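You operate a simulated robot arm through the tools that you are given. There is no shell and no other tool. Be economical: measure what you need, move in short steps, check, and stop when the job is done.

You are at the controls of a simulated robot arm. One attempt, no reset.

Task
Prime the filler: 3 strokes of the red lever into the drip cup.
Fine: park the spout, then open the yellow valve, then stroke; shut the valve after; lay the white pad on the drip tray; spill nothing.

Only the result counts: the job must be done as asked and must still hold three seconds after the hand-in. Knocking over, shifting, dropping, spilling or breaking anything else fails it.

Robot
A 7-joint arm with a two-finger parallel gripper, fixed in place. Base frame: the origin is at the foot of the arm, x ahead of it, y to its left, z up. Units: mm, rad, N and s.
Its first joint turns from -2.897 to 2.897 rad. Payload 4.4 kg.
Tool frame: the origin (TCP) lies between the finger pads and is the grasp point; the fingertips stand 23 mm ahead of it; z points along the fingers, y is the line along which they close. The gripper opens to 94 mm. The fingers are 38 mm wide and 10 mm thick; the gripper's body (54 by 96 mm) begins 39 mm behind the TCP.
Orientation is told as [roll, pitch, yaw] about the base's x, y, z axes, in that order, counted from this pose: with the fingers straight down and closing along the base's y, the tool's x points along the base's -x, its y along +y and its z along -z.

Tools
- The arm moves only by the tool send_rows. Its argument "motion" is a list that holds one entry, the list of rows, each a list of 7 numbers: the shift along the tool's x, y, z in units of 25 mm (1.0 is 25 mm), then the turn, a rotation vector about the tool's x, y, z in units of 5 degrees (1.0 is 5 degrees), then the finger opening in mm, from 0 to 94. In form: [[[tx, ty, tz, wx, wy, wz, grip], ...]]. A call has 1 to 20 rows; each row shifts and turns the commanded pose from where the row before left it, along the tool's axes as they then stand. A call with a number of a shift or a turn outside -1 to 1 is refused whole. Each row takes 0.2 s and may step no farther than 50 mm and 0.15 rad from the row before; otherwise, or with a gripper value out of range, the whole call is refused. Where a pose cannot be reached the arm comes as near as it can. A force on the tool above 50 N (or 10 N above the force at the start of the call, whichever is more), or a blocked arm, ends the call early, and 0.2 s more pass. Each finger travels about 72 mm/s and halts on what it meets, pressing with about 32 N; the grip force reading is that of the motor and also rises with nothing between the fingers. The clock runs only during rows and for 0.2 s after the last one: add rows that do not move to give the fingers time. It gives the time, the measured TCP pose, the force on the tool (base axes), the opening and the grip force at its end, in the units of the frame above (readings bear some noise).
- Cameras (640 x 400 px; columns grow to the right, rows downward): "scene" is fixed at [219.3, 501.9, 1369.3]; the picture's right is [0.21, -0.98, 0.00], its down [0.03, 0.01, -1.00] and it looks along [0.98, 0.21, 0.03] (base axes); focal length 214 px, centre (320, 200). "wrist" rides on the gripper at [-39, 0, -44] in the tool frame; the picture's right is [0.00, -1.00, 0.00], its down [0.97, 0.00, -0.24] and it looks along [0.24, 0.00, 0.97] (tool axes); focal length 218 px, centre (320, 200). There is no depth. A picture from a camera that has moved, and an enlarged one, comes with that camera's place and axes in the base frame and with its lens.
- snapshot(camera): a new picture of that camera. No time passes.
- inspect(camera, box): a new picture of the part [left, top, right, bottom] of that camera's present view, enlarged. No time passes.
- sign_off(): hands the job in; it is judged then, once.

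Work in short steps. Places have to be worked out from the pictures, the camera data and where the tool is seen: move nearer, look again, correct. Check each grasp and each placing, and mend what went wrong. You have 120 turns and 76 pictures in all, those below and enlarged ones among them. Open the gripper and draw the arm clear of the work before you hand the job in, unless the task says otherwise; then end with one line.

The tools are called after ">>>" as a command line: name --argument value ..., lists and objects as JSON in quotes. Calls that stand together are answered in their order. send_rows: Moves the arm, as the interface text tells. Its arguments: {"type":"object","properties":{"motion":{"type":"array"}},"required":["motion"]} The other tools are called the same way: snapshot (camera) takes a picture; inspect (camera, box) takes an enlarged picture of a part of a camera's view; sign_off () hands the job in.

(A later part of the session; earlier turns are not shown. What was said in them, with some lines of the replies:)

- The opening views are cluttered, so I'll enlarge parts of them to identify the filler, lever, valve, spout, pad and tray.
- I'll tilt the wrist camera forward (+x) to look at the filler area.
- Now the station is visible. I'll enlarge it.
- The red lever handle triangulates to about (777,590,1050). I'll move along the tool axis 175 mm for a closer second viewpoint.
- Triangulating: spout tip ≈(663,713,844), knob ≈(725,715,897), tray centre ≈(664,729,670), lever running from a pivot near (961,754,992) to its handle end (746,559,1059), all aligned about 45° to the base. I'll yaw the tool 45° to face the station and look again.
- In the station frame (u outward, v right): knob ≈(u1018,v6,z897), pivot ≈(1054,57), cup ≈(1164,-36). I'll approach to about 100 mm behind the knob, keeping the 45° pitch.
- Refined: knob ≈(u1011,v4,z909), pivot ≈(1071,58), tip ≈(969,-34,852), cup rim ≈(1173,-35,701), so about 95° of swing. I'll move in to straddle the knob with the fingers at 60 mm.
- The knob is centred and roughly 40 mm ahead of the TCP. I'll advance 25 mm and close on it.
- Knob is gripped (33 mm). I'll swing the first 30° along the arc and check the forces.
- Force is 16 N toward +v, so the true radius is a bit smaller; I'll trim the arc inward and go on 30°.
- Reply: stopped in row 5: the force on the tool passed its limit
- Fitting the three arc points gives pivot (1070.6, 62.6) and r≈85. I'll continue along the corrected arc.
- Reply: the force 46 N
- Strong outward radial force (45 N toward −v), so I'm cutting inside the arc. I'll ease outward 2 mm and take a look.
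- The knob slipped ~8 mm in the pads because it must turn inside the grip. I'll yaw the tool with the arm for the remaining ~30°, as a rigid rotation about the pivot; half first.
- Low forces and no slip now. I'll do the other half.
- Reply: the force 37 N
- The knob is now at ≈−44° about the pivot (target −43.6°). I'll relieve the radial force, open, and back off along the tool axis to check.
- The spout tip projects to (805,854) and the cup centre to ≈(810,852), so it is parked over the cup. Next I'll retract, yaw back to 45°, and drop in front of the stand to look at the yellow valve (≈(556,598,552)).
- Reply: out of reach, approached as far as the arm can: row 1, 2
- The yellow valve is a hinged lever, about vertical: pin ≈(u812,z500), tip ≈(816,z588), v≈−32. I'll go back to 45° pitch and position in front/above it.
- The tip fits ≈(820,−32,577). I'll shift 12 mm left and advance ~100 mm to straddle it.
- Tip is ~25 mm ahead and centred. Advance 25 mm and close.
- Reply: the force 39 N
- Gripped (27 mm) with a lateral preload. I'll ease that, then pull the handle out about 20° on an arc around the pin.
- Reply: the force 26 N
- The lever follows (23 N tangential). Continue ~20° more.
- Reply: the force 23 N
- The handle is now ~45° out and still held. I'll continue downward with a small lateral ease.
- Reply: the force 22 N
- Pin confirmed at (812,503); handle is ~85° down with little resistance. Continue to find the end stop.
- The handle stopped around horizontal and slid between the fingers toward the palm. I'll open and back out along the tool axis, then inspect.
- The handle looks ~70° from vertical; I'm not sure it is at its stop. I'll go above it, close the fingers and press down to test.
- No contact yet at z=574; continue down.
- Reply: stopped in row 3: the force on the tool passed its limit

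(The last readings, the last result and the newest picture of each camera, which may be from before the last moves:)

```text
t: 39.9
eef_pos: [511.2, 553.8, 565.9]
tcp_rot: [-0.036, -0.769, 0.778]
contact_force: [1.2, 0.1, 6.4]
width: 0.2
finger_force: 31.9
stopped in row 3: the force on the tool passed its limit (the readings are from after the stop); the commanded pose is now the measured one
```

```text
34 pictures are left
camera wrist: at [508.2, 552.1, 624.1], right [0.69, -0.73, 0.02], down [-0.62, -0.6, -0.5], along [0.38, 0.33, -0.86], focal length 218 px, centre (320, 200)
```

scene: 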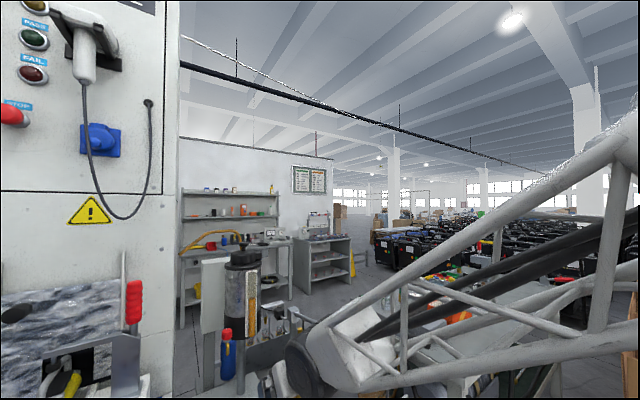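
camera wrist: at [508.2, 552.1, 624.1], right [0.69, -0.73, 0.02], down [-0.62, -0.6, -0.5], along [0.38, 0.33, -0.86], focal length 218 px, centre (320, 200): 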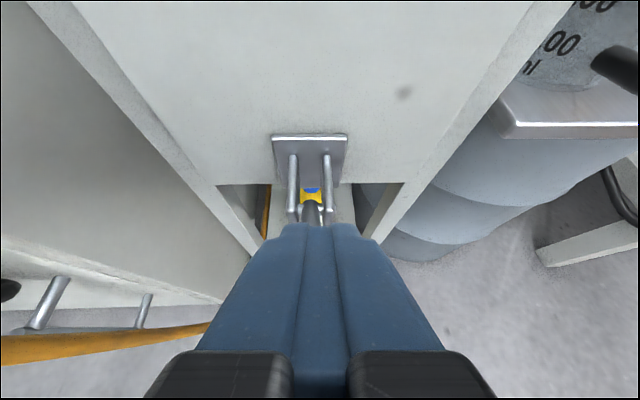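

Firm stop, so the valve is fully over (open) at ≈70°. I'll retreat and rise to in front of the red lever.

>>> send_rows --motion '[[[0, 0, -1, 0, 0, 0, 0], [0, 0, -1, 0, 0, 0, 20], [0, 0, -1, 0, 0, 0, 70], [0, 0, -1, 0, 0, 0, 70], [-0.99, -0.49, -0.95, 0, 0, 0, 70], [-0.99, -0.49, -0.95, 0, 0, 0, 70], [-0.99, -0.49, -0.95, 0, 0, 0, 70], [-0.99, -0.49, -0.95, 0, 0, 0, 70], [-0.99, -0.49, -0.95, 0, 0, 0, 70], [-0.99, -0.49, -0.95, 0, 0, 0, 70], [-0.99, -0.49, -0.95, 0, 0, 0, 70], [-0.99, -0.49, -0.95, 0, 0, 0, 70], [-0.99, -0.49, -0.95, 0, 0, 0, 70], [-0.99, -0.49, -0.95, 0, 0, 0, 70], [-0.99, -0.49, -0.95, 0, 0, 0, 70], [-0.99, -0.49, -0.95, 0, 0, 0, 70], [-0.99, -0.49, -0.95, 0, 0, 0, 70], [-0.99, -0.49, -0.95, 0, 0, 0, 70]]]'

>>> snapshot --camera "wrist"

```text
t: 43.7
eef_pos: [582.1, 405.3, 1122.3]
tcp_rot: [0.032, -0.775, 0.698]
contact_force: [0.8, -1.3, -2.1]
width: 70.0
finger_force: 0.1
```

```text
33 pictures are left
camera wrist: at [579.8, 400.7, 1180.7], right [0.66, -0.75, -0.02], down [-0.66, -0.56, -0.51], along [0.37, 0.35, -0.86], focal length 218 px, centre (320, 200)
```

wrist: 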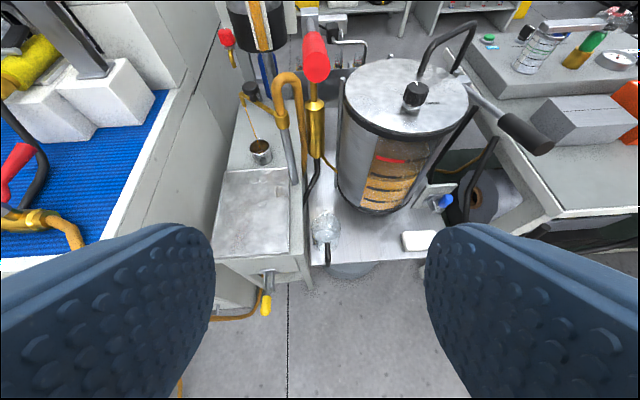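

>>> inspect --camera "wrist" --box '[210, 20, 370, 180]'

```text
2.50 times, centred on (290, 100) of wrist
camera zoom: at [579.8, 400.7, 1180.7], right [0.66, -0.75, -0.02], down [-0.66, -0.56, -0.51], along [0.37, 0.35, -0.86], focal length 546 px, centre (395, 450)
```

zoom: 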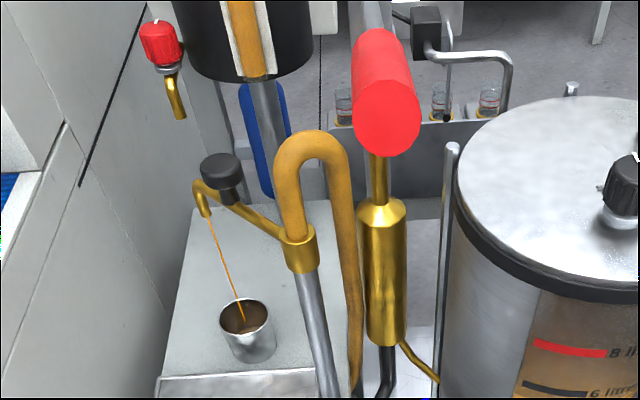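

Oil is already running through the open valve into the cup, so I'll be quick. Handle end is at (u923,v136.5,z1060); moving to grip it near u≈950.

>>> send_rows --motion '[[[-0.88, 0.03, 0.8, 0, 0, 0, 70], [-0.88, 0.03, 0.8, 0, 0, 0, 70], [-0.88, 0.03, 0.8, 0, 0, 0, 70], [-0.88, 0.03, 0.8, 0, 0, 0, 70], [-0.88, 0.03, 0.8, 0, 0, 0, 70], [-0.88, 0, 0.8, 0, 0, 0, 70], [0, 0, 1, 0, 0, 0, 70], [0, 0, 1, 0, 0, 0, 70]]]'

>>> snapshot --camera "wrist"

```text
t: 45.5
eef_pos: [734.2, 552.3, 1091.8]
tcp_rot: [-0.034, -0.77, 0.78]
contact_force: [0.6, 0.1, 0.3]
width: 70.1
finger_force: 0.0
```

```text
31 pictures are left
camera wrist: at [731.2, 551.2, 1149.9], right [0.69, -0.73, 0.02], down [-0.62, -0.6, -0.5], along [0.38, 0.33, -0.86], focal length 218 px, centre (320, 200)
```

wrist: 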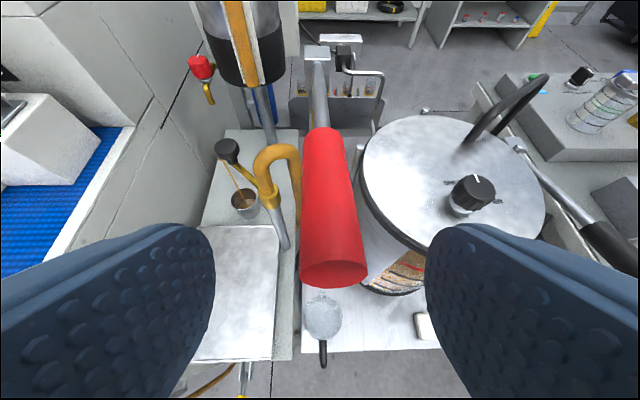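

Handle slightly right of centre; shift 5 mm, advance 50 mm and close.

>>> send_rows --motion '[[[0, -0.11, 1, 0, 0, 0, 70], [0, -0.11, 1, 0, 0, 0, 70], [0, 0, 0, 0, 0, 0, 15], [0, 0, 0, 0, 0, 0, 15], [0, 0, 0, 0, 0, 0, 15]]]'

>>> snapshot --camera "wrist"

```text
t: 46.7
eef_pos: [763.5, 572.7, 1055.2]
tcp_rot: [-0.036, -0.766, 0.781]
contact_force: [-0.6, 13.4, -1.8]
width: 30.0
finger_force: 45.1
```

```text
30 pictures are left
camera wrist: at [760.4, 570.6, 1113.6], right [0.69, -0.73, 0.03], down [-0.62, -0.6, -0.5], along [0.38, 0.33, -0.86], focal length 218 px, centre (320, 200)
```

wrist: 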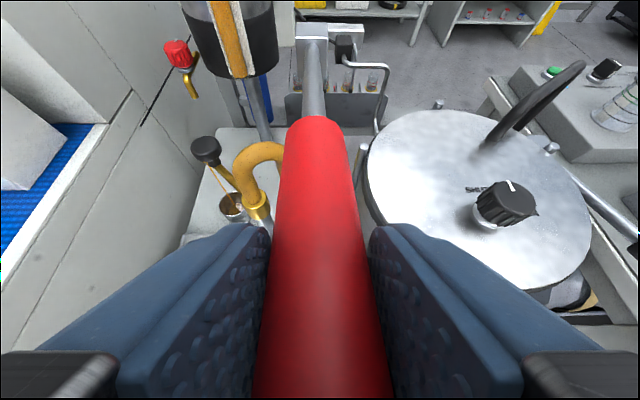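

Gripped (30 mm). Begin stroke 1 downward along the arc about (u1213,z992), r≈275.

>>> send_rows --motion '[[[0.78, 0, 0.58, 0, 0, 0, 15], [0.73, 0, 0.62, 0, 0, 0, 15], [0.67, 0, 0.68, 0, 0, 0, 15]]]'

```text
t: 47.6
eef_pos: [760.0, 567.8, 984.4]
tcp_rot: [-0.034, -0.768, 0.782]
contact_force: [-5.2, 6.8, -0.4]
width: 29.4
finger_force: 45.2
stopped in row 3: the force on the tool passed its limit (the readings are from after the stop); the commanded pose is now the measured one
```

>>> send_rows --motion '[[[0.31, 0, 0.37, 0, 0, 0, 15], [0.3, 0, 0.37, 0, 0, 0, 15]]]'

>>> snapshot --camera "wrist"

```text
t: 48.2
eef_pos: [759.4, 569.2, 960.3]
tcp_rot: [-0.033, -0.77, 0.783]
contact_force: [-4.0, 29.1, 8.0]
width: 29.5
finger_force: 44.9
```

```text
29 pictures are left
camera wrist: at [757.1, 567.2, 1018.9], right [0.69, -0.72, 0.02], down [-0.62, -0.6, -0.5], along [0.38, 0.33, -0.86], focal length 218 px, centre (320, 200)
```

wrist: 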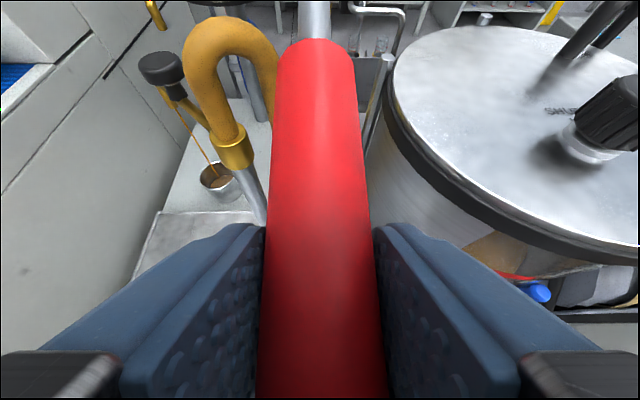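

Lever is following. Continue down toward the stop.

>>> send_rows --motion '[[[0.25, 0.02, 0.41, 0, 0, 0, 15], [0.25, 0, 0.41, 0, 0, 0, 15], [0.22, 0, 0.43, 0, 0, 0, 15], [0.22, 0, 0.43, 0, 0, 0, 15]]]'

```text
t: 49.2
eef_pos: [767.3, 576.9, 921.1]
tcp_rot: [-0.034, -0.774, 0.784]
contact_force: [-33.9, -17.9, 20.8]
width: 29.4
finger_force: 44.8
stopped in row 4: the force on the tool passed its limit (the readings are from after the stop); the commanded pose is now the measured one
```

Possibly the bottom stop, or radial mismatch; test by moving straight down a little with less forward motion.

>>> send_rows --motion '[[[0.37, 0, 0.3, 0, 0, 0, 15], [0.28, 0, 0.36, 0, 0, 0, 15]]]'

>>> snapshot --camera "wrist"

```text
t: 49.5
eef_pos: [767.2, 575.7, 922.2]
tcp_rot: [-0.032, -0.776, 0.784]
contact_force: [-24.4, -22.5, 16.0]
width: 29.0
finger_force: 44.8
stopped in row 1: the force on the tool passed its limit (the readings are from after the stop); the commanded pose is now the measured one
```

```text
28 pictures are left
camera wrist: at [764.9, 574.3, 980.0], right [0.69, -0.72, 0.02], down [-0.61, -0.6, -0.51], along [0.38, 0.34, -0.86], focal length 218 px, centre (320, 200)
```

wrist: 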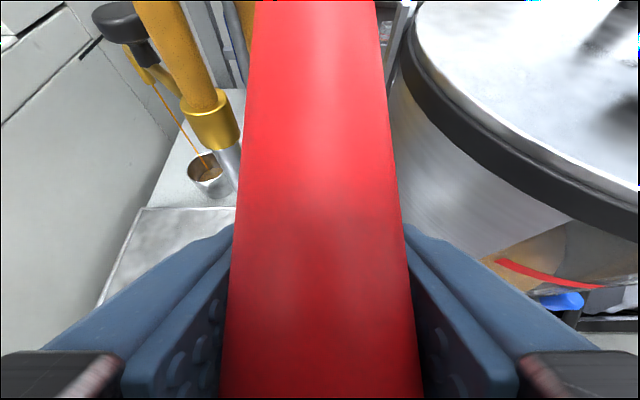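

Firm bottom stop reached (the pads slid slightly on the handle). Now raise the lever back to the top.

>>> send_rows --motion '[[[-0.244, 0, -0.54, 0, 0, 0, 15], [-0.54, 0, -0.79, 0, 0, 0, 15], [-0.61, 0, -0.74, 0, 0, 0, 15], [-0.67, 0, -0.68, 0, 0, 0, 15], [-0.73, 0, -0.62, 0, 0, 0, 15], [-0.6, 0, -0.44, 0, 0, 0, 15]]]'

>>> snapshot --camera "wrist"

```text
t: 50.9
eef_pos: [761.4, 574.5, 1045.9]
tcp_rot: [-0.035, -0.774, 0.785]
contact_force: [27.7, -32.4, -12.3]
width: 33.7
finger_force: 20.9
```

```text
27 pictures are left
camera wrist: at [759.3, 571.8, 1104.8], right [0.69, -0.72, 0.02], down [-0.62, -0.6, -0.51], along [0.38, 0.33, -0.86], focal length 218 px, centre (320, 200)
```

wrist: 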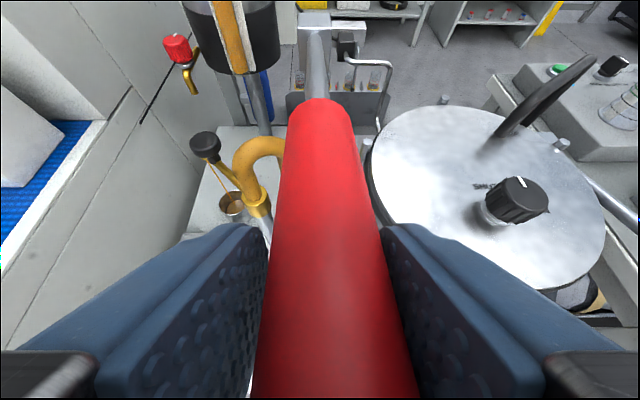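

Near the top. Ease the lateral load and nudge up to confirm the top stop.

>>> send_rows --motion '[[[-0.2, -0.06, -0.14, 0, 0, 0, 15], [-0.2, -0.04, -0.14, 0, 0, 0, 15]]]'

```text
t: 51.5
eef_pos: [765.9, 575.1, 1060.3]
tcp_rot: [-0.035, -0.776, 0.783]
contact_force: [21.8, -26.5, -9.2]
width: 29.9
finger_force: 17.1
```

>>> snapshot --camera "wrist"

```text
26 pictures are left
camera wrist: at [762.2, 572.6, 1118.9], right [0.69, -0.72, 0.02], down [-0.62, -0.6, -0.51], along [0.38, 0.34, -0.86], focal length 218 px, centre (320, 200)
```

wrist: 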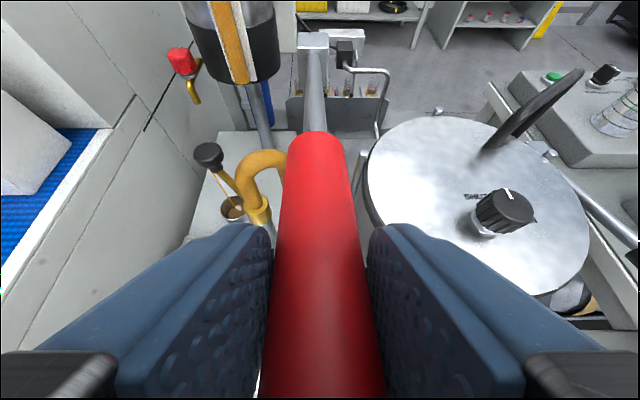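

The handle is back at its original height (top stop). Stroke 2 down, in half-steps to keep forces low.

>>> send_rows --motion '[[[0.39, 0, 0.29, 0, 0, 0, 15], [0.39, 0, 0.29, 0, 0, 0, 15], [0.365, 0, 0.31, 0, 0, 0, 15], [0.365, 0, 0.31, 0, 0, 0, 15], [0.335, 0, 0.34, 0, 0, 0, 15], [0.335, 0, 0.34, 0, 0, 0, 15], [0.305, 0, 0.37, 0, 0, 0, 15], [0.305, 0, 0.37, 0, 0, 0, 15], [0.27, 0, 0.4, 0, 0, 0, 15], [0.27, 0, 0.4, 0, 0, 0, 15], [0.24, 0, 0.42, 0, 0, 0, 15], [0.24, 0, 0.42, 0, 0, 0, 15]]]'

```text
t: 54.1
eef_pos: [769.8, 578.0, 924.3]
tcp_rot: [-0.033, -0.777, 0.785]
contact_force: [-34.1, -1.6, 14.2]
width: 29.2
finger_force: 16.5
stopped in row 12: the force on the tool passed its limit (the readings are from after the stop); the commanded pose is now the measured one
```

Bottom stop hit again. Raise to the top.

>>> send_rows --motion '[[[-0.244, 0, -0.54, 0, 0, 0, 15], [-0.27, 0, -0.39, 0, 0, 0, 15], [-0.27, 0, -0.39, 0, 0, 0, 15], [-0.305, 0, -0.37, 0, 0, 0, 15], [-0.305, 0, -0.37, 0, 0, 0, 15], [-0.335, 0, -0.34, 0, 0, 0, 15], [-0.335, 0, -0.34, 0, 0, 0, 15], [-0.365, 0, -0.31, 0, 0, 0, 15], [-0.365, 0, -0.31, 0, 0, 0, 15], [-0.39, 0, -0.29, 0, 0, 0, 15], [-0.39, 0, -0.29, 0, 0, 0, 15], [-0.2, 0, -0.15, 0, 0, 0, 15]]]'

>>> snapshot --camera "wrist"

```text
t: 56.7
eef_pos: [766.2, 575.6, 1062.1]
tcp_rot: [-0.035, -0.778, 0.787]
contact_force: [14.3, -17.7, -18.3]
width: 29.9
finger_force: 44.7
```

```text
25 pictures are left
camera wrist: at [762.9, 573.2, 1120.7], right [0.69, -0.72, 0.02], down [-0.61, -0.6, -0.51], along [0.38, 0.34, -0.86], focal length 218 px, centre (320, 200)
```

wrist: 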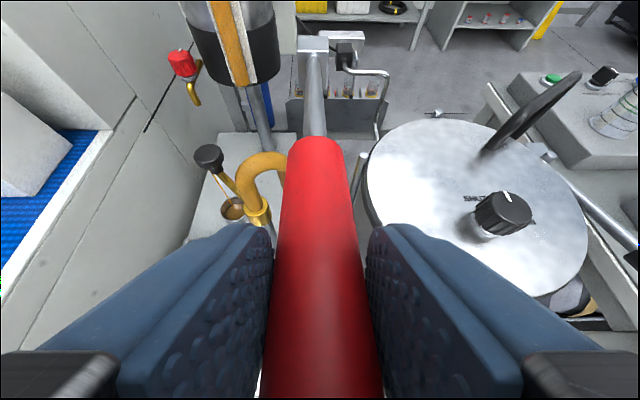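

At the top again: two strokes done. Stroke 3 down.

>>> send_rows --motion '[[[0.39, 0, 0.29, 0, 0, 0, 15], [0.39, 0, 0.29, 0, 0, 0, 15], [0.365, 0, 0.31, 0, 0, 0, 15], [0.365, 0, 0.31, 0, 0, 0, 15], [0.335, 0, 0.34, 0, 0, 0, 15], [0.335, 0, 0.34, 0, 0, 0, 15], [0.305, 0, 0.37, 0, 0, 0, 15], [0.305, 0, 0.37, 0, 0, 0, 15], [0.27, 0, 0.4, 0, 0, 0, 15], [0.27, 0, 0.4, 0, 0, 0, 15], [0.24, 0, 0.42, 0, 0, 0, 15], [0.24, 0, 0.42, 0, 0, 0, 15], [0.24, 0, 0.42, 0, 0, 0, 15]]]'

>>> snapshot --camera "wrist"

```text
t: 59.3
eef_pos: [771.3, 578.4, 923.8]
tcp_rot: [-0.034, -0.778, 0.789]
contact_force: [-30.4, -16.3, 17.4]
width: 29.5
finger_force: 15.8
stopped in row 12: the force on the tool passed its limit (the readings are from after the stop); the commanded pose is now the measured one
```

```text
24 pictures are left
camera wrist: at [766.6, 575.9, 982.5], right [0.69, -0.72, 0.02], down [-0.61, -0.6, -0.51], along [0.38, 0.34, -0.86], focal length 218 px, centre (320, 200)
```

wrist: 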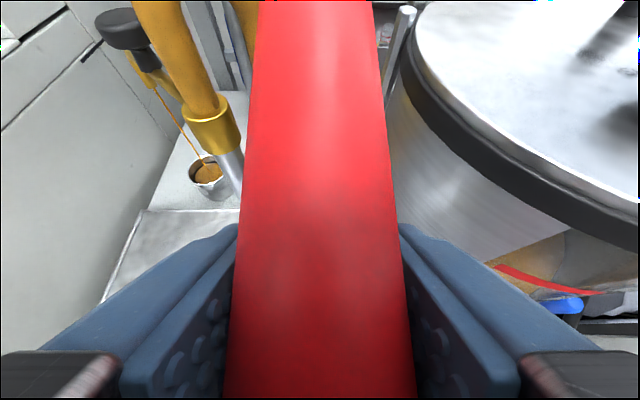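

Bottom again; the cup level is rising, so raise the lever now, release, then go straight to the valve.

>>> send_rows --motion '[[[-0.244, 0, -0.54, 0, 0, 0, 15], [-0.54, 0, -0.79, 0, 0, 0, 15], [-0.61, 0, -0.74, 0, 0, 0, 15], [-0.67, 0, -0.68, 0, 0, 0, 15], [-0.73, 0, -0.62, 0, 0, 0, 15], [-0.78, 0, -0.58, 0, 0, 0, 15], [-0.2, 0, -0.15, 0, 0, 0, 15]]]'

>>> inspect --camera "wrist" --box '[190, 120, 300, 240]'

```text
t: 60.9
eef_pos: [764.9, 576.7, 1063.6]
tcp_rot: [-0.033, -0.779, 0.788]
contact_force: [26.3, -30.1, -6.5]
width: 32.3
finger_force: 19.4
```

```text
3.33 times, centred on (245, 180) of wrist
camera zoom: at [762.1, 574.6, 1122.2], right [0.69, -0.72, 0.02], down [-0.61, -0.6, -0.51], along [0.38, 0.34, -0.86], focal length 728 px, centre (570, 267)
```

zoom: 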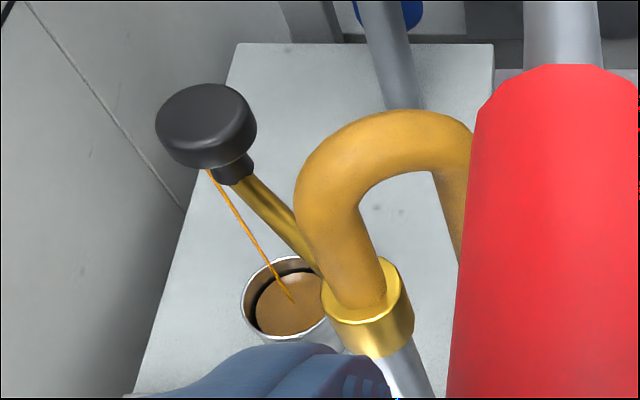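

The cup still has freeboard. Release the lever, retreat and drop toward the front of the valve.

>>> send_rows --motion '[[[0, 0, 0, 0, 0, 0, 70], [0, 0, 0, 0, 0, 0, 70], [0, 0, -1, 0, 0, 0, 70], [0, 0, -1, 0, 0, 0, 70], [0, 0, -1, 0, 0, 0, 70], [0, 0, -1, 0, 0, 0, 70], [0.99, 0.287, 0.43, 0, 0, 0, 70], [0.99, 0.287, 0.43, 0, 0, 0, 70], [0.99, 0.287, 0.43, 0, 0, 0, 70], [0.99, 0.287, 0.43, 0, 0, 0, 70], [0.99, 0.287, 0.43, 0, 0, 0, 0], [0.99, 0.287, 0.43, 0, 0, 0, 0], [0.99, 0.287, 0.43, 0, 0, 0, 0], [0.99, 0.287, 0.43, 0, 0, 0, 0], [0.99, 0.287, 0.43, 0, 0, 0, 0], [0.99, 0.287, 0.43, 0, 0, 0, 0], [0.99, 0.287, 0.43, 0, 0, 0, 0], [0.99, 0.287, 0.43, 0, 0, 0, 0], [0.99, 0.287, 0.43, 0, 0, 0, 0], [0.99, 0.287, 0.43, 0, 0, 0, 0]]]'

```text
t: 65.1
eef_pos: [551.3, 499.6, 789.3]
tcp_rot: [-0.033, -0.776, 0.782]
contact_force: [0.6, -0.3, -0.6]
width: 0.0
finger_force: 31.2
out of reach, approached as far as the arm can: row 20
```

>>> send_rows --motion '[[[0.93, 0.276, 0.376, 0, 0, 0, 0], [0.93, 0.276, 0.376, 0, 0, 0, 0], [0.93, 0.276, 0.376, 0, 0, 0, 0], [0.93, 0.276, 0.376, 0, 0, 0, 0], [0.93, 0.276, 0.376, 0, 0, 0, 0], [0.93, 0.276, 0.376, 0, 0, 0, 0], [0.93, 0.276, 0.376, 0, 0, 0, 0], [0.93, 0.276, 0.376, 0, 0, 0, 0], [0.93, 0.276, 0.376, 0, 0, 0, 0], [0.93, 0.276, 0.376, 0, 0, 0, 0]]]'

>>> snapshot --camera "wrist"

```text
t: 67.3
eef_pos: [443.6, 480.1, 581.0]
tcp_rot: [-0.045, -0.776, 0.787]
contact_force: [-0.2, -0.3, 0.3]
width: 0.2
finger_force: 31.9
out of reach, approached as far as the arm can: row 1, 2, 8
```

```text
22 pictures are left
camera wrist: at [439.9, 479.1, 638.6], right [0.68, -0.73, 0.03], down [-0.62, -0.6, -0.51], along [0.39, 0.33, -0.86], focal length 218 px, centre (320, 200)
```

wrist: 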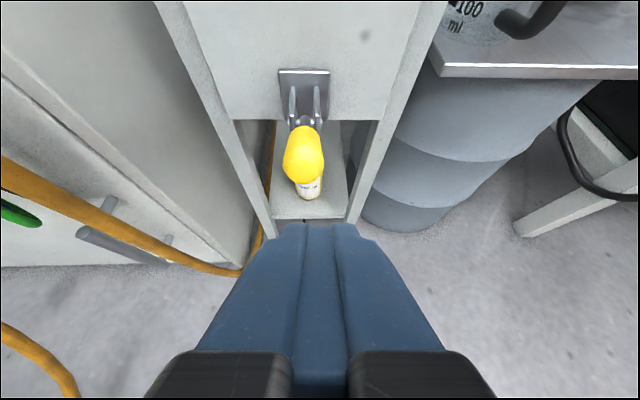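

Handle at v≈−32, still ~67° out. Slide the closed fingers in beneath it, then push up-and-in along the −x tool direction until it stops.

>>> send_rows --motion '[[[0.6, 0.22, 0, 0, 0, 0, 0], [0.62, 0.22, 0, 0, 0, 0, 0], [0, 0, 1, 0, 0, 0, 0], [0, 0, 1, 0, 0, 0, 0], [0, 0, 1, 0, 0, 0, 0], [0, 0, 1, 0, 0, 0, 0]]]'

>>> snapshot --camera "wrist"

```text
t: 68.7
eef_pos: [467.4, 529.1, 489.1]
tcp_rot: [-0.044, -0.775, 0.787]
contact_force: [0.0, -0.4, 0.9]
width: 0.2
finger_force: 32.3
out of reach, approached as far as the arm can: row 3, 4, 6
```

```text
21 pictures are left
camera wrist: at [463.6, 526.6, 546.8], right [0.69, -0.73, 0.03], down [-0.62, -0.6, -0.51], along [0.39, 0.33, -0.86], focal length 218 px, centre (320, 200)
```

wrist: 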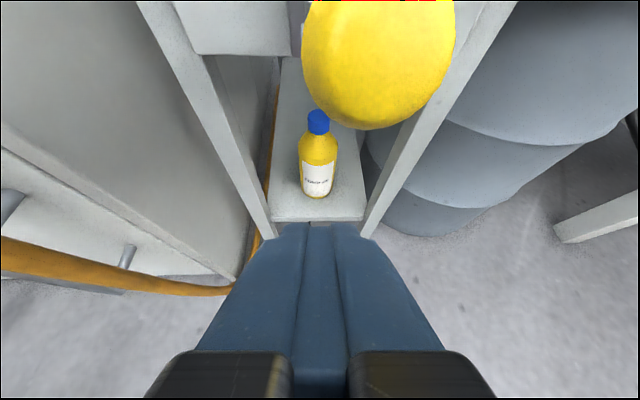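

I'm 11 mm left and a bit deep; correct (right 11 mm, back 12 mm), then push up/in.

>>> send_rows --motion '[[[0, -0.44, -0.48, 0, 0, 0, 0], [-0.4, 0, 0, 0, 0, 0, 0], [-0.4, 0, 0, 0, 0, 0, 0], [-0.4, 0, 0, 0, 0, 0, 0], [-0.4, 0, 0, 0, 0, 0, 0], [-0.4, 0, 0, 0, 0, 0, 0], [-0.4, 0, 0, 0, 0, 0, 0]]]'

>>> snapshot --camera "wrist"

```text
t: 70.3
eef_pos: [493.8, 550.6, 542.9]
tcp_rot: [-0.034, -0.779, 0.787]
contact_force: [-1.0, -1.3, -0.1]
width: 0.1
finger_force: 31.7
out of reach, approached as far as the arm can: row 1
```

```text
20 pictures are left
camera wrist: at [491.0, 548.9, 600.6], right [0.69, -0.72, 0.02], down [-0.61, -0.6, -0.51], along [0.38, 0.34, -0.86], focal length 218 px, centre (320, 200)
```

wrist: 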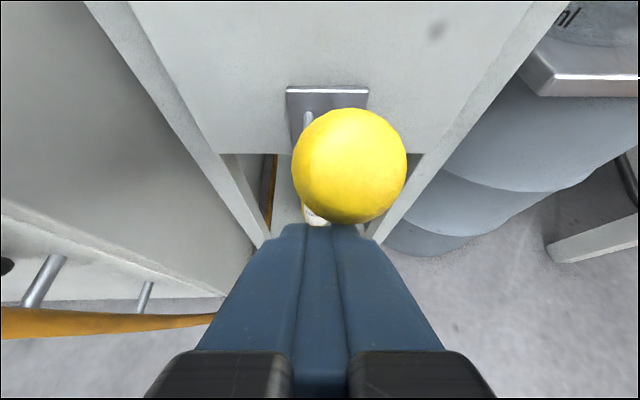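

The handle is lifting. Shift 6 mm right and keep pushing to the stop.

>>> send_rows --motion '[[[-0.3, -0.25, 0, 0, 0, 0, 0], [-0.4, 0, 0, 0, 0, 0, 0], [-0.4, 0, 0, 0, 0, 0, 0], [-0.3, 0, 0, 0, 0, 0, 0], [-0.2, 0, 0, 0, 0, 0, 0], [-0.2, 0, 0, 0, 0, 0, 0], [-0.2, 0, 0, 0, 0, 0, 0], [-0.2, 0, 0, 0, 0, 0, 0]]]'

>>> snapshot --camera "wrist"

```text
t: 72.1
eef_pos: [523.5, 571.5, 575.8]
tcp_rot: [-0.031, -0.769, 0.788]
contact_force: [-31.3, -24.2, -15.9]
width: 0.1
finger_force: 31.6
```

```text
19 pictures are left
camera wrist: at [520.1, 569.3, 634.2], right [0.69, -0.72, 0.02], down [-0.62, -0.61, -0.5], along [0.38, 0.33, -0.86], focal length 218 px, centre (320, 200)
```

wrist: 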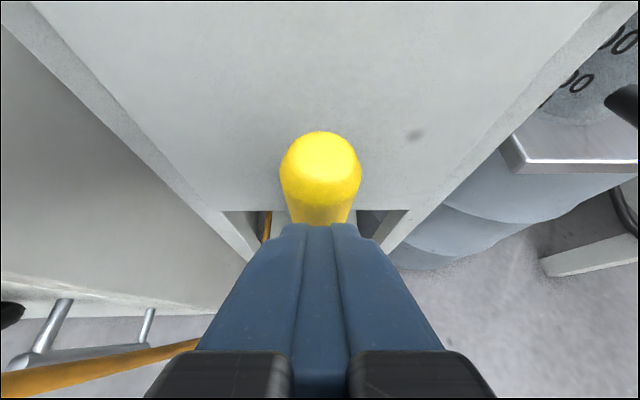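

Pushing against ~42 N with the handle near vertical; one more nudge inward to confirm the stop.

>>> send_rows --motion '[[[-0.08, 0, 0.07, 0, 0, 0, 0], [-0.08, 0, 0.07, 0, 0, 0, 0], [-0.08, 0, 0.07, 0, 0, 0, 0]]]'

```text
t: 72.4
eef_pos: [522.3, 570.7, 576.1]
tcp_rot: [-0.033, -0.769, 0.787]
contact_force: [-21.6, -19.3, 17.5]
width: 0.0
finger_force: 31.2
stopped in row 1: the force on the tool passed its limit (the readings are from after the stop); the commanded pose is now the measured one
```

Firm stop. Back off and rise to check the handle and the stream.

>>> send_rows --motion '[[[0.58, 0, -0.55, 0, 0, 0, 0], [0.58, 0, -0.55, 0, 0, 0, 0], [-0.79, -0.1, -0.97, 0, 0, 0, 0], [-0.79, -0.1, -0.97, 0, 0, 0, 0], [-0.79, -0.1, -0.97, 0, 0, 0, 60], [-0.79, -0.1, -0.97, 0, 0, 0, 60], [-0.79, -0.1, -0.97, 0, 0, 0, 60], [-0.79, -0.1, -0.97, 0, 0, 0, 60], [-0.79, -0.1, -0.97, 0, 0, 0, 60], [-0.79, -0.1, -0.97, 0, 0, 0, 60], [-0.79, -0.1, -0.97, 0, 0, 0, 60], [-0.79, -0.1, -0.97, 0, 0, 0, 60], [-0.79, -0.1, -0.97, 0, 0, 0, 60]]]'

>>> snapshot --camera "wrist"

```text
t: 75.2
eef_pos: [486.4, 508.8, 920.9]
tcp_rot: [-0.033, -0.768, 0.787]
contact_force: [-0.7, -0.2, 0.0]
width: 60.1
finger_force: 0.1
```

```text
18 pictures are left
camera wrist: at [483.8, 507.6, 977.1], right [0.69, -0.72, 0.02], down [-0.62, -0.61, -0.5], along [0.38, 0.33, -0.86], focal length 218 px, centre (320, 200)
```

wrist: 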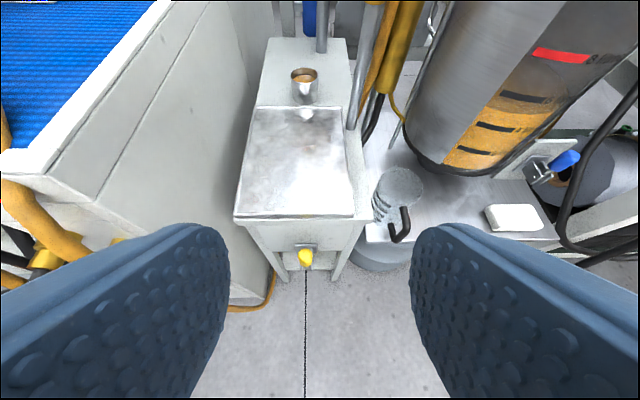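

>>> inspect --camera "wrist" --box '[240, 20, 400, 130]'

>>> inspect --camera "wrist" --box '[350, 140, 560, 270]'

```text
3.64 times, centred on (320, 75) of wrist
camera zoom: at [483.8, 507.6, 977.1], right [0.69, -0.72, 0.02], down [-0.62, -0.61, -0.5], along [0.38, 0.33, -0.86], focal length 794 px, centre (320, 654)
```

zoom: 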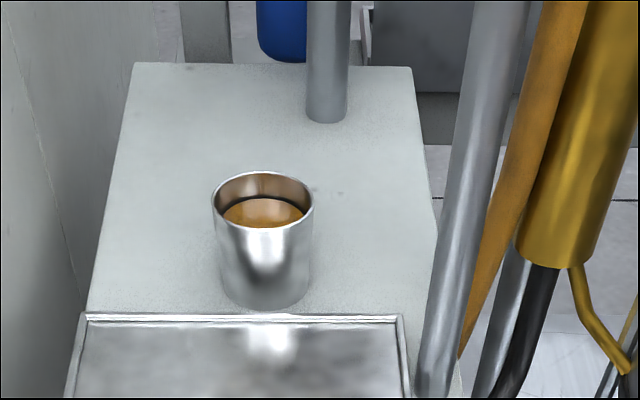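

```text
3.05 times, centred on (455, 205) of wrist
camera zoom: at [483.8, 507.6, 977.1], right [0.69, -0.72, 0.02], down [-0.62, -0.61, -0.5], along [0.38, 0.33, -0.86], focal length 665 px, centre (-91, 185)
```

zoom: 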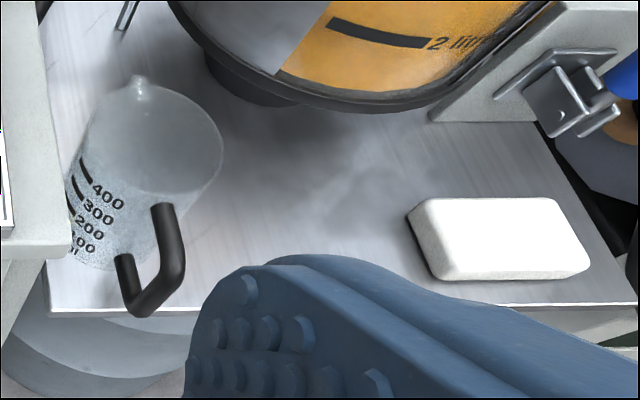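

The stream has stopped, the cup isn't overfull and nothing spilled. The white pad is on the shelf near (u900,v430), long along v, so I need the jaws closing along u: reduce tilt to ~20° and yaw −90°.

>>> send_rows --motion '[[[0, 0, 0, 0, 0.96, 0, 94], [0, 0, 0, 0, 0.96, 0, 94], [0, 0, 0, 0, 0.96, 0, 94], [0, 0, 0, 0, 0.96, 0, 94], [0, 0, 0, 0, 0.96, 0, 94], [0, 0, 0, 0.342, 0, 0.94, 94], [0, 0, 0, 0.342, 0, 0.94, 94], [0, 0, 0, 0.342, 0, 0.94, 94], [0, 0, 0, 0.342, 0, 0.94, 94], [0, 0, 0, 0.342, 0, 0.94, 94], [0, 0, 0, 0.342, 0, 0.94, 94], [0, 0, 0, 0.342, 0, 0.94, 94], [0, 0, 0, 0.342, 0, 0.94, 94], [0, 0, 0, 0.342, 0, 0.94, 94], [0, 0, 0, 0.342, 0, 0.94, 94], [0, 0, 0, 0.342, 0, 0.94, 94], [0, 0, 0, 0.342, 0, 0.94, 94], [0, 0, 0, 0.342, 0, 0.94, 94], [0, 0, 0, 0.342, 0, 0.94, 94]]]'

>>> send_rows --motion '[[[0, 0, 0, 0.342, 0, 0.94, 94], [0, 0, 0, 0.342, 0, 0.94, 94], [0, 0, 0, 0.342, 0, 0.94, 94], [0, 0, 0, 0.342, 0, 0.94, 94]]]'

```text
t: 79.2
eef_pos: [487.6, 510.9, 918.1]
tcp_rot: [-0.007, -0.37, -0.458]
contact_force: [0.5, 0.1, -0.5]
width: 94.1
finger_force: 0.0
```

```text
t: 80.2
eef_pos: [486.7, 511.4, 919.2]
tcp_rot: [0.001, -0.372, -0.808]
contact_force: [-0.1, 0.0, 0.3]
width: 94.0
finger_force: 0.1
```

>>> send_rows --motion '[[[-0.85, 0.42, 0.93, 0, 0, 0, 94], [-0.85, 0.42, 0.93, 0, 0, 0, 94], [-0.85, 0.42, 0.93, 0, 0, 0, 94], [-0.85, 0.42, 0.93, 0, 0, 0, 94], [-0.85, 0.42, 0.93, 0, 0, 0, 94], [-0.85, 0.42, 0.93, 0, 0, 0, 94], [-0.85, 0.42, 0.93, 0, 0, 0, 94], [-0.85, 0.42, 0.93, 0, 0, 0, 94], [-0.85, 0.42, 0.93, 0, 0, 0, 94], [-0.85, 0.42, 0.93, 0, 0, 0, 94], [-0.85, 0.42, 0.93, 0, 0, 0, 94]]]'

>>> snapshot --camera "wrist"

```text
t: 82.6
eef_pos: [784.9, 366.4, 767.0]
tcp_rot: [0.001, -0.373, -0.807]
contact_force: [0.1, -0.4, 0.5]
width: 94.1
finger_force: 0.1
```

```text
15 pictures are left
camera wrist: at [798.6, 350.4, 820.7], right [-0.72, -0.69, 0.0], down [-0.69, 0.72, -0.13], along [0.09, -0.09, -0.99], focal length 218 px, centre (320, 200)
```

wrist: 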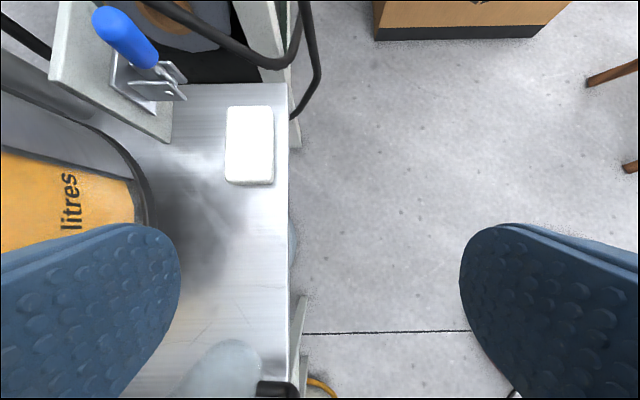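

Pad top ≈(u898,v424,z558), about 58×95 mm. Move to hover above its near-left part with the jaws at 78 mm.

>>> send_rows --motion '[[[-0.333, 0.491, 0.909, 0, 0, 0, 78], [-0.333, 0.491, 0.909, 0, 0, 0, 78], [-0.333, 0.491, 0.909, 0, 0, 0, 78], [-0.333, 0.491, 0.909, 0, 0, 0, 78], [-0.333, 0.491, 0.909, 0, 0, 0, 78], [-0.333, 0.491, 0.909, 0, 0, 0, 78], [-0.333, 0.491, 0.909, 0, 0, 0, 78]]]'

>>> snapshot --camera "wrist"

```text
t: 84.2
eef_pos: [925.6, 345.2, 640.1]
tcp_rot: [0.003, -0.375, -0.809]
contact_force: [-0.8, 0.0, -0.1]
width: 78.1
finger_force: 0.0
```

```text
14 pictures are left
camera wrist: at [939.3, 329.7, 694.8], right [-0.72, -0.69, 0.0], down [-0.69, 0.72, -0.13], along [0.09, -0.09, -0.99], focal length 218 px, centre (320, 200)
```

wrist: 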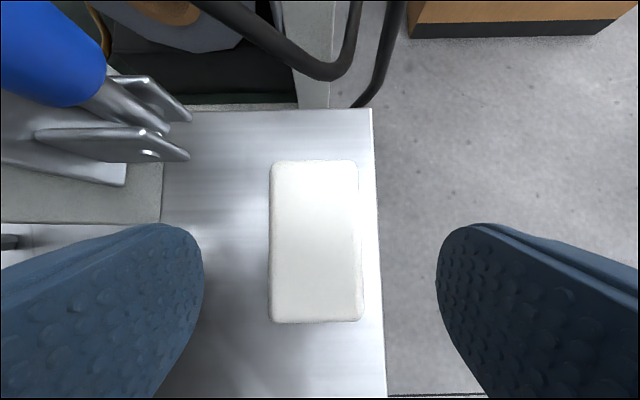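

Well centred. Descend vertically to z≈570.

>>> send_rows --motion '[[[0.254, 0, 0.65, 0, 0, 0, 78], [0.254, 0, 0.65, 0, 0, 0, 78], [0.254, 0, 0.65, 0, 0, 0, 78], [0.254, 0, 0.65, 0, 0, 0, 78]]]'

>>> snapshot --camera "wrist"

```text
t: 85.2
eef_pos: [926.1, 344.6, 571.0]
tcp_rot: [0.002, -0.374, -0.808]
contact_force: [-0.1, 0.5, -0.5]
width: 78.0
finger_force: 0.1
```

```text
13 pictures are left
camera wrist: at [939.3, 329.0, 625.2], right [-0.72, -0.69, 0.0], down [-0.69, 0.72, -0.13], along [0.09, -0.09, -0.99], focal length 218 px, centre (320, 200)
```

wrist: 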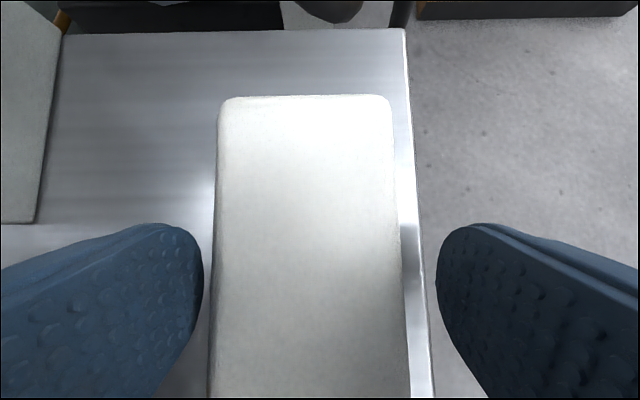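

Lower 4 mm more and close.

>>> send_rows --motion '[[[0.058, 0, 0.149, 0, 0, 0, 78], [0, 0, 0, 0, 0, 0, 40], [0, 0, 0, 0, 0, 0, 40], [0, 0, 0, 0, 0, 0, 40]]]'

```text
t: 86.2
eef_pos: [925.5, 344.0, 565.6]
tcp_rot: [0.002, -0.373, -0.808]
contact_force: [0.1, 0.1, 0.1]
width: 56.9
finger_force: 32.5
```

Gripped at 57 mm. Lift 100 mm.

>>> send_rows --motion '[[[-0.18, 0, -0.46, 0, 0, 0, 40], [-0.363, 0, -0.93, 0, 0, 0, 40], [-0.363, 0, -0.93, 0, 0, 0, 40], [-0.363, 0, -0.93, 0, 0, 0, 40], [-0.363, 0, -0.93, 0, 0, 0, 40]]]'

>>> snapshot --camera "wrist"

```text
t: 87.4
eef_pos: [924.8, 344.6, 678.1]
tcp_rot: [0.001, -0.373, -0.808]
contact_force: [-0.6, 0.4, 0.0]
width: 56.8
finger_force: 31.6
```

```text
12 pictures are left
camera wrist: at [938.2, 328.6, 732.8], right [-0.72, -0.69, 0.0], down [-0.69, 0.72, -0.13], along [0.09, -0.09, -0.99], focal length 218 px, centre (320, 200)
```

wrist: 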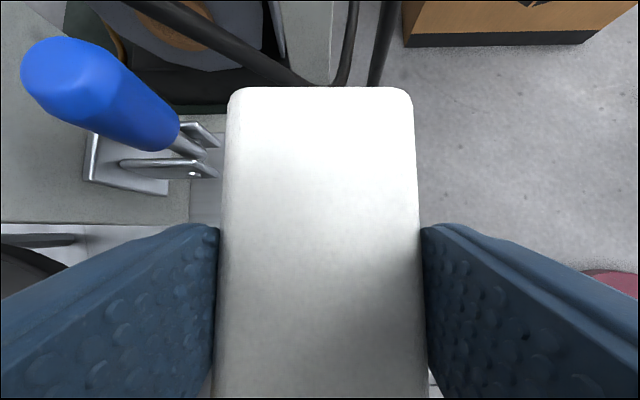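

Pad held firmly and level. Retreat toward the base and up, then yaw back +90° to face the station for the placing.

>>> send_rows --motion '[[[-0.145, -1, -0.373, 0, 0, 0, 40], [-0.145, -1, -0.373, 0, 0, 0, 40], [-0.145, -1, -0.373, 0, 0, 0, 40], [-0.145, -1, -0.373, 0, 0, 0, 40], [-0.145, -1, -0.373, 0, 0, 0, 40], [-0.145, -1, -0.373, 0, 0, 0, 40], [-0.145, -1, -0.373, 0, 0, 0, 40], [-0.145, -1, -0.373, 0, 0, 0, 40]]]'

>>> send_rows --motion '[[[0, 0, 0, -0.364, 0, -0.931, 40], [0, 0, 0, -0.364, 0, -0.931, 40], [0, 0, 0, -0.364, 0, -0.931, 40], [0, 0, 0, -0.364, 0, -0.931, 40], [0, 0, 0, -0.364, 0, -0.931, 40], [0, 0, 0, -0.364, 0, -0.931, 40], [0, 0, 0, -0.364, 0, -0.931, 40], [0, 0, 0, -0.364, 0, -0.931, 40], [0, 0, 0, -0.364, 0, -0.931, 40], [0, 0, 0, -0.364, 0, -0.931, 40], [0, 0, 0, -0.364, 0, -0.931, 40], [0, 0, 0, -0.364, 0, -0.931, 40], [0, 0, 0, -0.364, 0, -0.931, 40], [0, 0, 0, -0.364, 0, -0.931, 40], [0, 0, 0, -0.364, 0, -0.931, 40], [0, 0, 0, -0.364, 0, -0.931, 40], [0, 0, 0, -0.364, 0, -0.931, 40], [0, 0, 0, -0.364, 0, -0.931, 40]]]'

```text
t: 89.2
eef_pos: [778.9, 205.9, 757.5]
tcp_rot: [0.002, -0.374, -0.81]
contact_force: [-0.5, 0.7, -0.3]
width: 57.0
finger_force: 31.8
```

```text
t: 93.0
eef_pos: [780.0, 206.4, 757.2]
tcp_rot: [-0.001, -0.375, 0.765]
contact_force: [-0.4, 0.0, -1.0]
width: 56.8
finger_force: 32.2
```

>>> send_rows --motion '[[[0, 0.95, 0, 0, 0, 0, 40], [0, 0.95, 0, 0, 0, 0, 40], [0, 0.95, 0, 0, 0, 0, 40], [0, 0.95, 0, 0, 0, 0, 40], [0, 0.95, 0, 0, 0, 0, 40], [0, 0.95, 0, 0, 0, 0, 40], [0, 0.95, 0, 0, 0, 0, 40], [0, 0.95, 0, 0, 0, 0, 40], [0, 0.95, 0, 0, 0, 0, 40], [0, 0.95, 0, 0, 0, 0, 40], [0, 0.95, 0, 0, 0, 0, 40], [0, 0.95, 0, 0, 0, 0, 40], [0, 0.95, 0, 0, 0, 0, 40], [0, 0.95, 0, 0, 0, 0, 40], [0, 0.95, 0, 0, 0, 0, 40], [0, 0.95, 0, 0, 0, 0, 40], [0, 0.95, 0, 0, 0, 0, 40], [0, 0.95, 0, 0, 0, 0, 40], [0, 0.95, 0, 0, 0, 0, 40]]]'

>>> snapshot --camera "wrist"

```text
t: 97.0
eef_pos: [467.7, 532.7, 756.7]
tcp_rot: [0.0, -0.374, 0.764]
contact_force: [1.1, -0.3, -0.5]
width: 57.0
finger_force: 31.9
```

```text
11 pictures are left
camera wrist: at [482.2, 545.4, 812.0], right [0.69, -0.72, 0.0], down [-0.72, -0.69, -0.13], along [0.09, 0.09, -0.99], focal length 218 px, centre (320, 200)
```

wrist: 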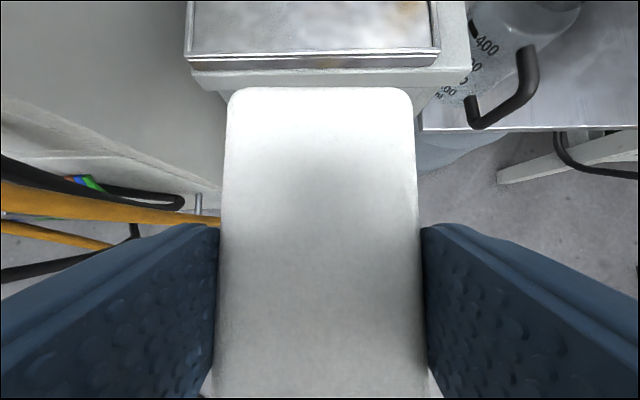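

>>> send_rows --motion '[[[-0.924, 0.02, 0.362, 0, 0, 0, 40], [-0.924, 0.02, 0.362, 0, 0, 0, 40], [-0.924, 0.02, 0.362, 0, 0, 0, 40], [-0.924, 0.02, 0.362, 0, 0, 0, 40], [-0.924, 0.02, 0.362, 0, 0, 0, 40], [-0.924, 0.02, 0.362, 0, 0, 0, 40], [-0.924, 0.02, 0.362, 0, 0, 0, 40], [-0.924, 0.02, 0.362, 0, 0, 0, 40], [-0.924, 0.02, 0.362, 0, 0, 0, 40], [-0.924, 0.02, 0.362, 0, 0, 0, 40]]]'

>>> snapshot --camera "wrist"

```text
t: 99.2
eef_pos: [643.8, 708.6, 757.8]
tcp_rot: [-0.002, -0.375, 0.765]
contact_force: [-0.8, 0.0, 1.3]
width: 56.9
finger_force: 31.4
```

```text
10 pictures are left
camera wrist: at [657.8, 721.7, 812.8], right [0.69, -0.72, 0.0], down [-0.72, -0.69, -0.13], along [0.1, 0.09, -0.99], focal length 218 px, centre (320, 200)
```

wrist: 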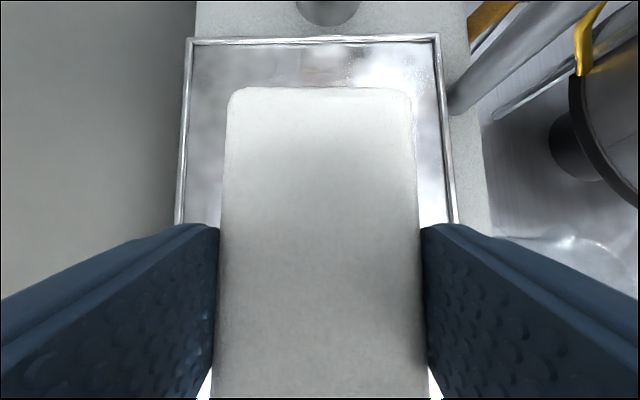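

Centred over the tray. Lower 40 mm, then creep.

>>> send_rows --motion '[[[0.145, 0, 0.373, 0, 0, 0, 40], [0.145, 0, 0.373, 0, 0, 0, 40], [0.145, 0, 0.373, 0, 0, 0, 40], [0.145, 0, 0.373, 0, 0, 0, 40]]]'

>>> send_rows --motion '[[[0.058, 0, 0.149, 0, 0, 0, 40], [0.058, 0, 0.149, 0, 0, 0, 40]]]'

>>> send_rows --motion '[[[0.058, 0, 0.149, 0, 0, 0, 40]]]'

```text
t: 100.2
eef_pos: [643.2, 708.5, 718.6]
tcp_rot: [-0.002, -0.373, 0.763]
contact_force: [-0.3, -0.5, -0.1]
width: 56.7
finger_force: 32.1
```

```text
t: 100.8
eef_pos: [643.1, 707.9, 710.3]
tcp_rot: [-0.002, -0.375, 0.766]
contact_force: [-0.2, 0.1, -0.8]
width: 56.8
finger_force: 32.1
```

```text
t: 101.2
eef_pos: [643.6, 708.1, 706.3]
tcp_rot: [-0.003, -0.373, 0.764]
contact_force: [-0.3, 0.4, -0.8]
width: 57.0
finger_force: 32.1
```

No contact at TCP z 706; continue in 3–4 mm steps.

>>> send_rows --motion '[[[0.058, 0, 0.149, 0, 0, 0, 40]]]'

>>> send_rows --motion '[[[0.05, 0, 0.112, 0, 0, 0, 40]]]'

```text
t: 101.6
eef_pos: [643.6, 708.4, 702.3]
tcp_rot: [-0.003, -0.374, 0.765]
contact_force: [-0.9, -0.7, -0.4]
width: 56.9
finger_force: 31.7
```

```text
t: 102.0
eef_pos: [643.6, 707.3, 699.7]
tcp_rot: [-0.002, -0.375, 0.765]
contact_force: [0.0, -0.3, -1.2]
width: 56.8
finger_force: 31.6
```

>>> send_rows --motion '[[[0.044, 0, 0.112, 0, 0, 0, 40]]]'

>>> send_rows --motion '[[[0.044, 0, 0.112, 0, 0, 0, 40]]]'

>>> snapshot --camera "wrist"

```text
t: 102.4
eef_pos: [643.6, 708.6, 696.7]
tcp_rot: [-0.002, -0.372, 0.764]
contact_force: [0.7, 0.3, -1.2]
width: 57.0
finger_force: 31.5
```

```text
t: 102.8
eef_pos: [642.1, 707.5, 693.0]
tcp_rot: [-0.001, -0.373, 0.765]
contact_force: [-0.6, 1.2, -0.2]
width: 56.9
finger_force: 31.8
```

```text
9 pictures are left
camera wrist: at [657.2, 720.9, 747.5], right [0.69, -0.72, 0.0], down [-0.72, -0.69, -0.13], along [0.09, 0.09, -0.99], focal length 218 px, centre (320, 200)
```

wrist: 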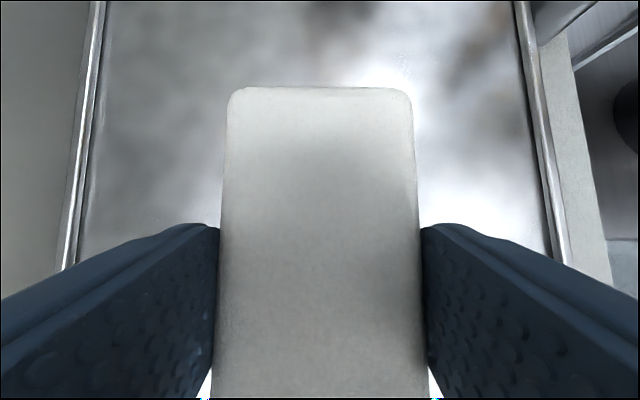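

Rim is near z≈660, so the floor is slightly lower. Continue creeping.

>>> send_rows --motion '[[[0.044, 0, 0.112, 0, 0, 0, 40]]]'

>>> send_rows --motion '[[[0.044, 0, 0.112, 0, 0, 0, 40]]]'

>>> send_rows --motion '[[[0.044, 0, 0.112, 0, 0, 0, 40]]]'

```text
t: 103.2
eef_pos: [641.8, 708.5, 691.7]
tcp_rot: [0.0, -0.375, 0.766]
contact_force: [-0.8, -2.3, 9.0]
width: 57.4
finger_force: 31.9
```

```text
t: 103.6
eef_pos: [644.0, 708.8, 689.9]
tcp_rot: [0.001, -0.377, 0.764]
contact_force: [-5.7, -6.4, 35.2]
width: 56.9
finger_force: 31.8
```

```text
t: 104.0
eef_pos: [644.3, 709.6, 688.2]
tcp_rot: [0.0, -0.378, 0.765]
contact_force: [0.0, -0.3, 5.3]
width: 57.0
finger_force: 32.0
stopped in row 1: the force on the tool passed its limit (the readings are from after the stop); the commanded pose is now the measured one
```

Pad is on the tray floor (contact force). Release and lift clear vertically.

>>> send_rows --motion '[[[0, 0, 0, 0, 0, 0, 70], [0, 0, 0, 0, 0, 0, 84], [0, 0, 0, 0, 0, 0, 84], [-0.145, 0, -0.373, 0, 0, 0, 84], [-0.3, 0, -0.8, 0, 0, 0, 84], [-0.3, 0, -0.8, 0, 0, 0, 84], [-0.3, 0, -0.8, 0, 0, 0, 84], [-0.3, 0, -0.8, 0, 0, 0, 84]]]'

>>> snapshot --camera "wrist"

```text
t: 105.8
eef_pos: [642.1, 709.0, 783.3]
tcp_rot: [0.001, -0.377, 0.765]
contact_force: [0.8, -0.4, -0.7]
width: 83.9
finger_force: 0.1
```

```text
8 pictures are left
camera wrist: at [656.3, 721.3, 837.7], right [0.69, -0.72, 0.0], down [-0.72, -0.69, -0.13], along [0.1, 0.09, -0.99], focal length 218 px, centre (320, 200)
```

wrist: 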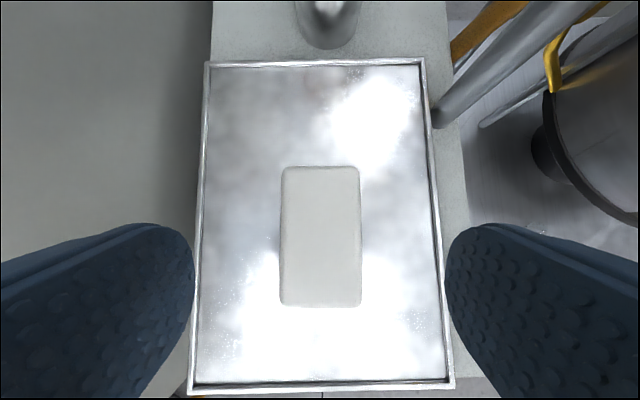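

The pad lies flat in the middle of the tray. Draw the arm back and up, then check the whole station.

>>> send_rows --motion '[[[0.75, 0, -0.7, 0, 0, 0, 84], [0.75, 0, -0.7, 0, 0, 0, 84], [0.75, 0, -0.7, 0, 0, 0, 84], [0.75, 0, -0.7, 0, 0, 0, 84], [0.75, 0, -0.7, 0, 0, 0, 84], [0.75, 0, -0.7, 0, 0, 0, 84], [0.75, 0, -0.7, 0, -0.8, 0, 84], [0.75, 0, -0.7, 0, -0.8, 0, 84], [0.75, 0, -0.7, 0, -0.8, 0, 84], [0.75, 0, -0.7, 0, -0.8, 0, 84], [0.75, 0, -0.7, 0, -0.8, 0, 84], [0.75, 0, -0.7, 0, -0.8, 0, 84], [0, 0, -1, 0, 0, 0, 84], [0, 0, -1, 0, 0, 0, 84]]]'

>>> snapshot --camera "wrist"

```text
t: 108.8
eef_pos: [404.9, 479.6, 883.5]
tcp_rot: [-0.008, -0.764, 0.77]
contact_force: [0.0, 0.3, 2.1]
width: 84.0
finger_force: 0.0
```

```text
7 pictures are left
camera wrist: at [402.4, 477.7, 941.1], right [0.69, -0.72, 0.01], down [-0.62, -0.6, -0.5], along [0.36, 0.34, -0.87], focal length 218 px, centre (320, 200)
```

wrist: 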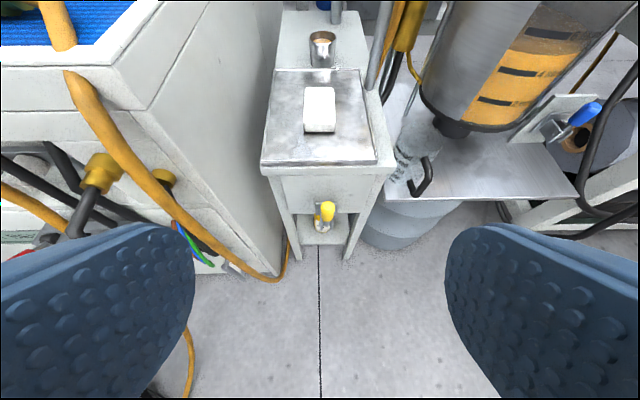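

>>> inspect --camera "wrist" --box '[260, 160, 390, 260]'

>>> snapshot --camera "scene"

```text
4.00 times, centred on (325, 210) of wrist
camera zoom: at [402.4, 477.7, 941.1], right [0.69, -0.72, 0.01], down [-0.62, -0.6, -0.5], along [0.36, 0.34, -0.87], focal length 873 px, centre (300, 160)
```

zoom: 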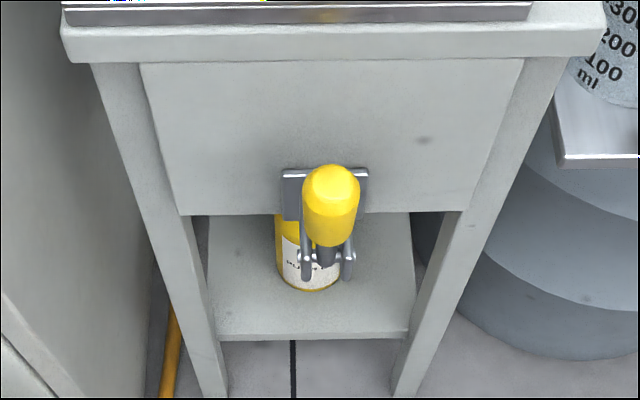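

```text
5 pictures are left
```

scene: 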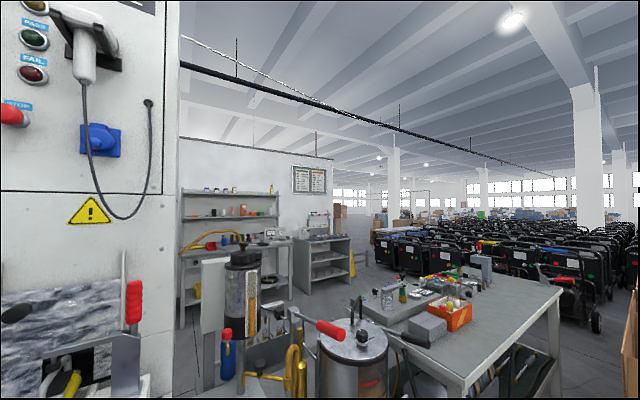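

Valve is back at its closed position, the lever is up, the spout is parked over the cup, the pad is on the tray and the arm is clear. Handing in.

>>> sign_off

```text
The job is handed in.
```

The filler is primed and handed in. I parked the spout over the drip cup, opened the yellow valve, gave the red lever 3 full strokes, shut the valve, and laid the white pad on the drip tray; I saw no spills.
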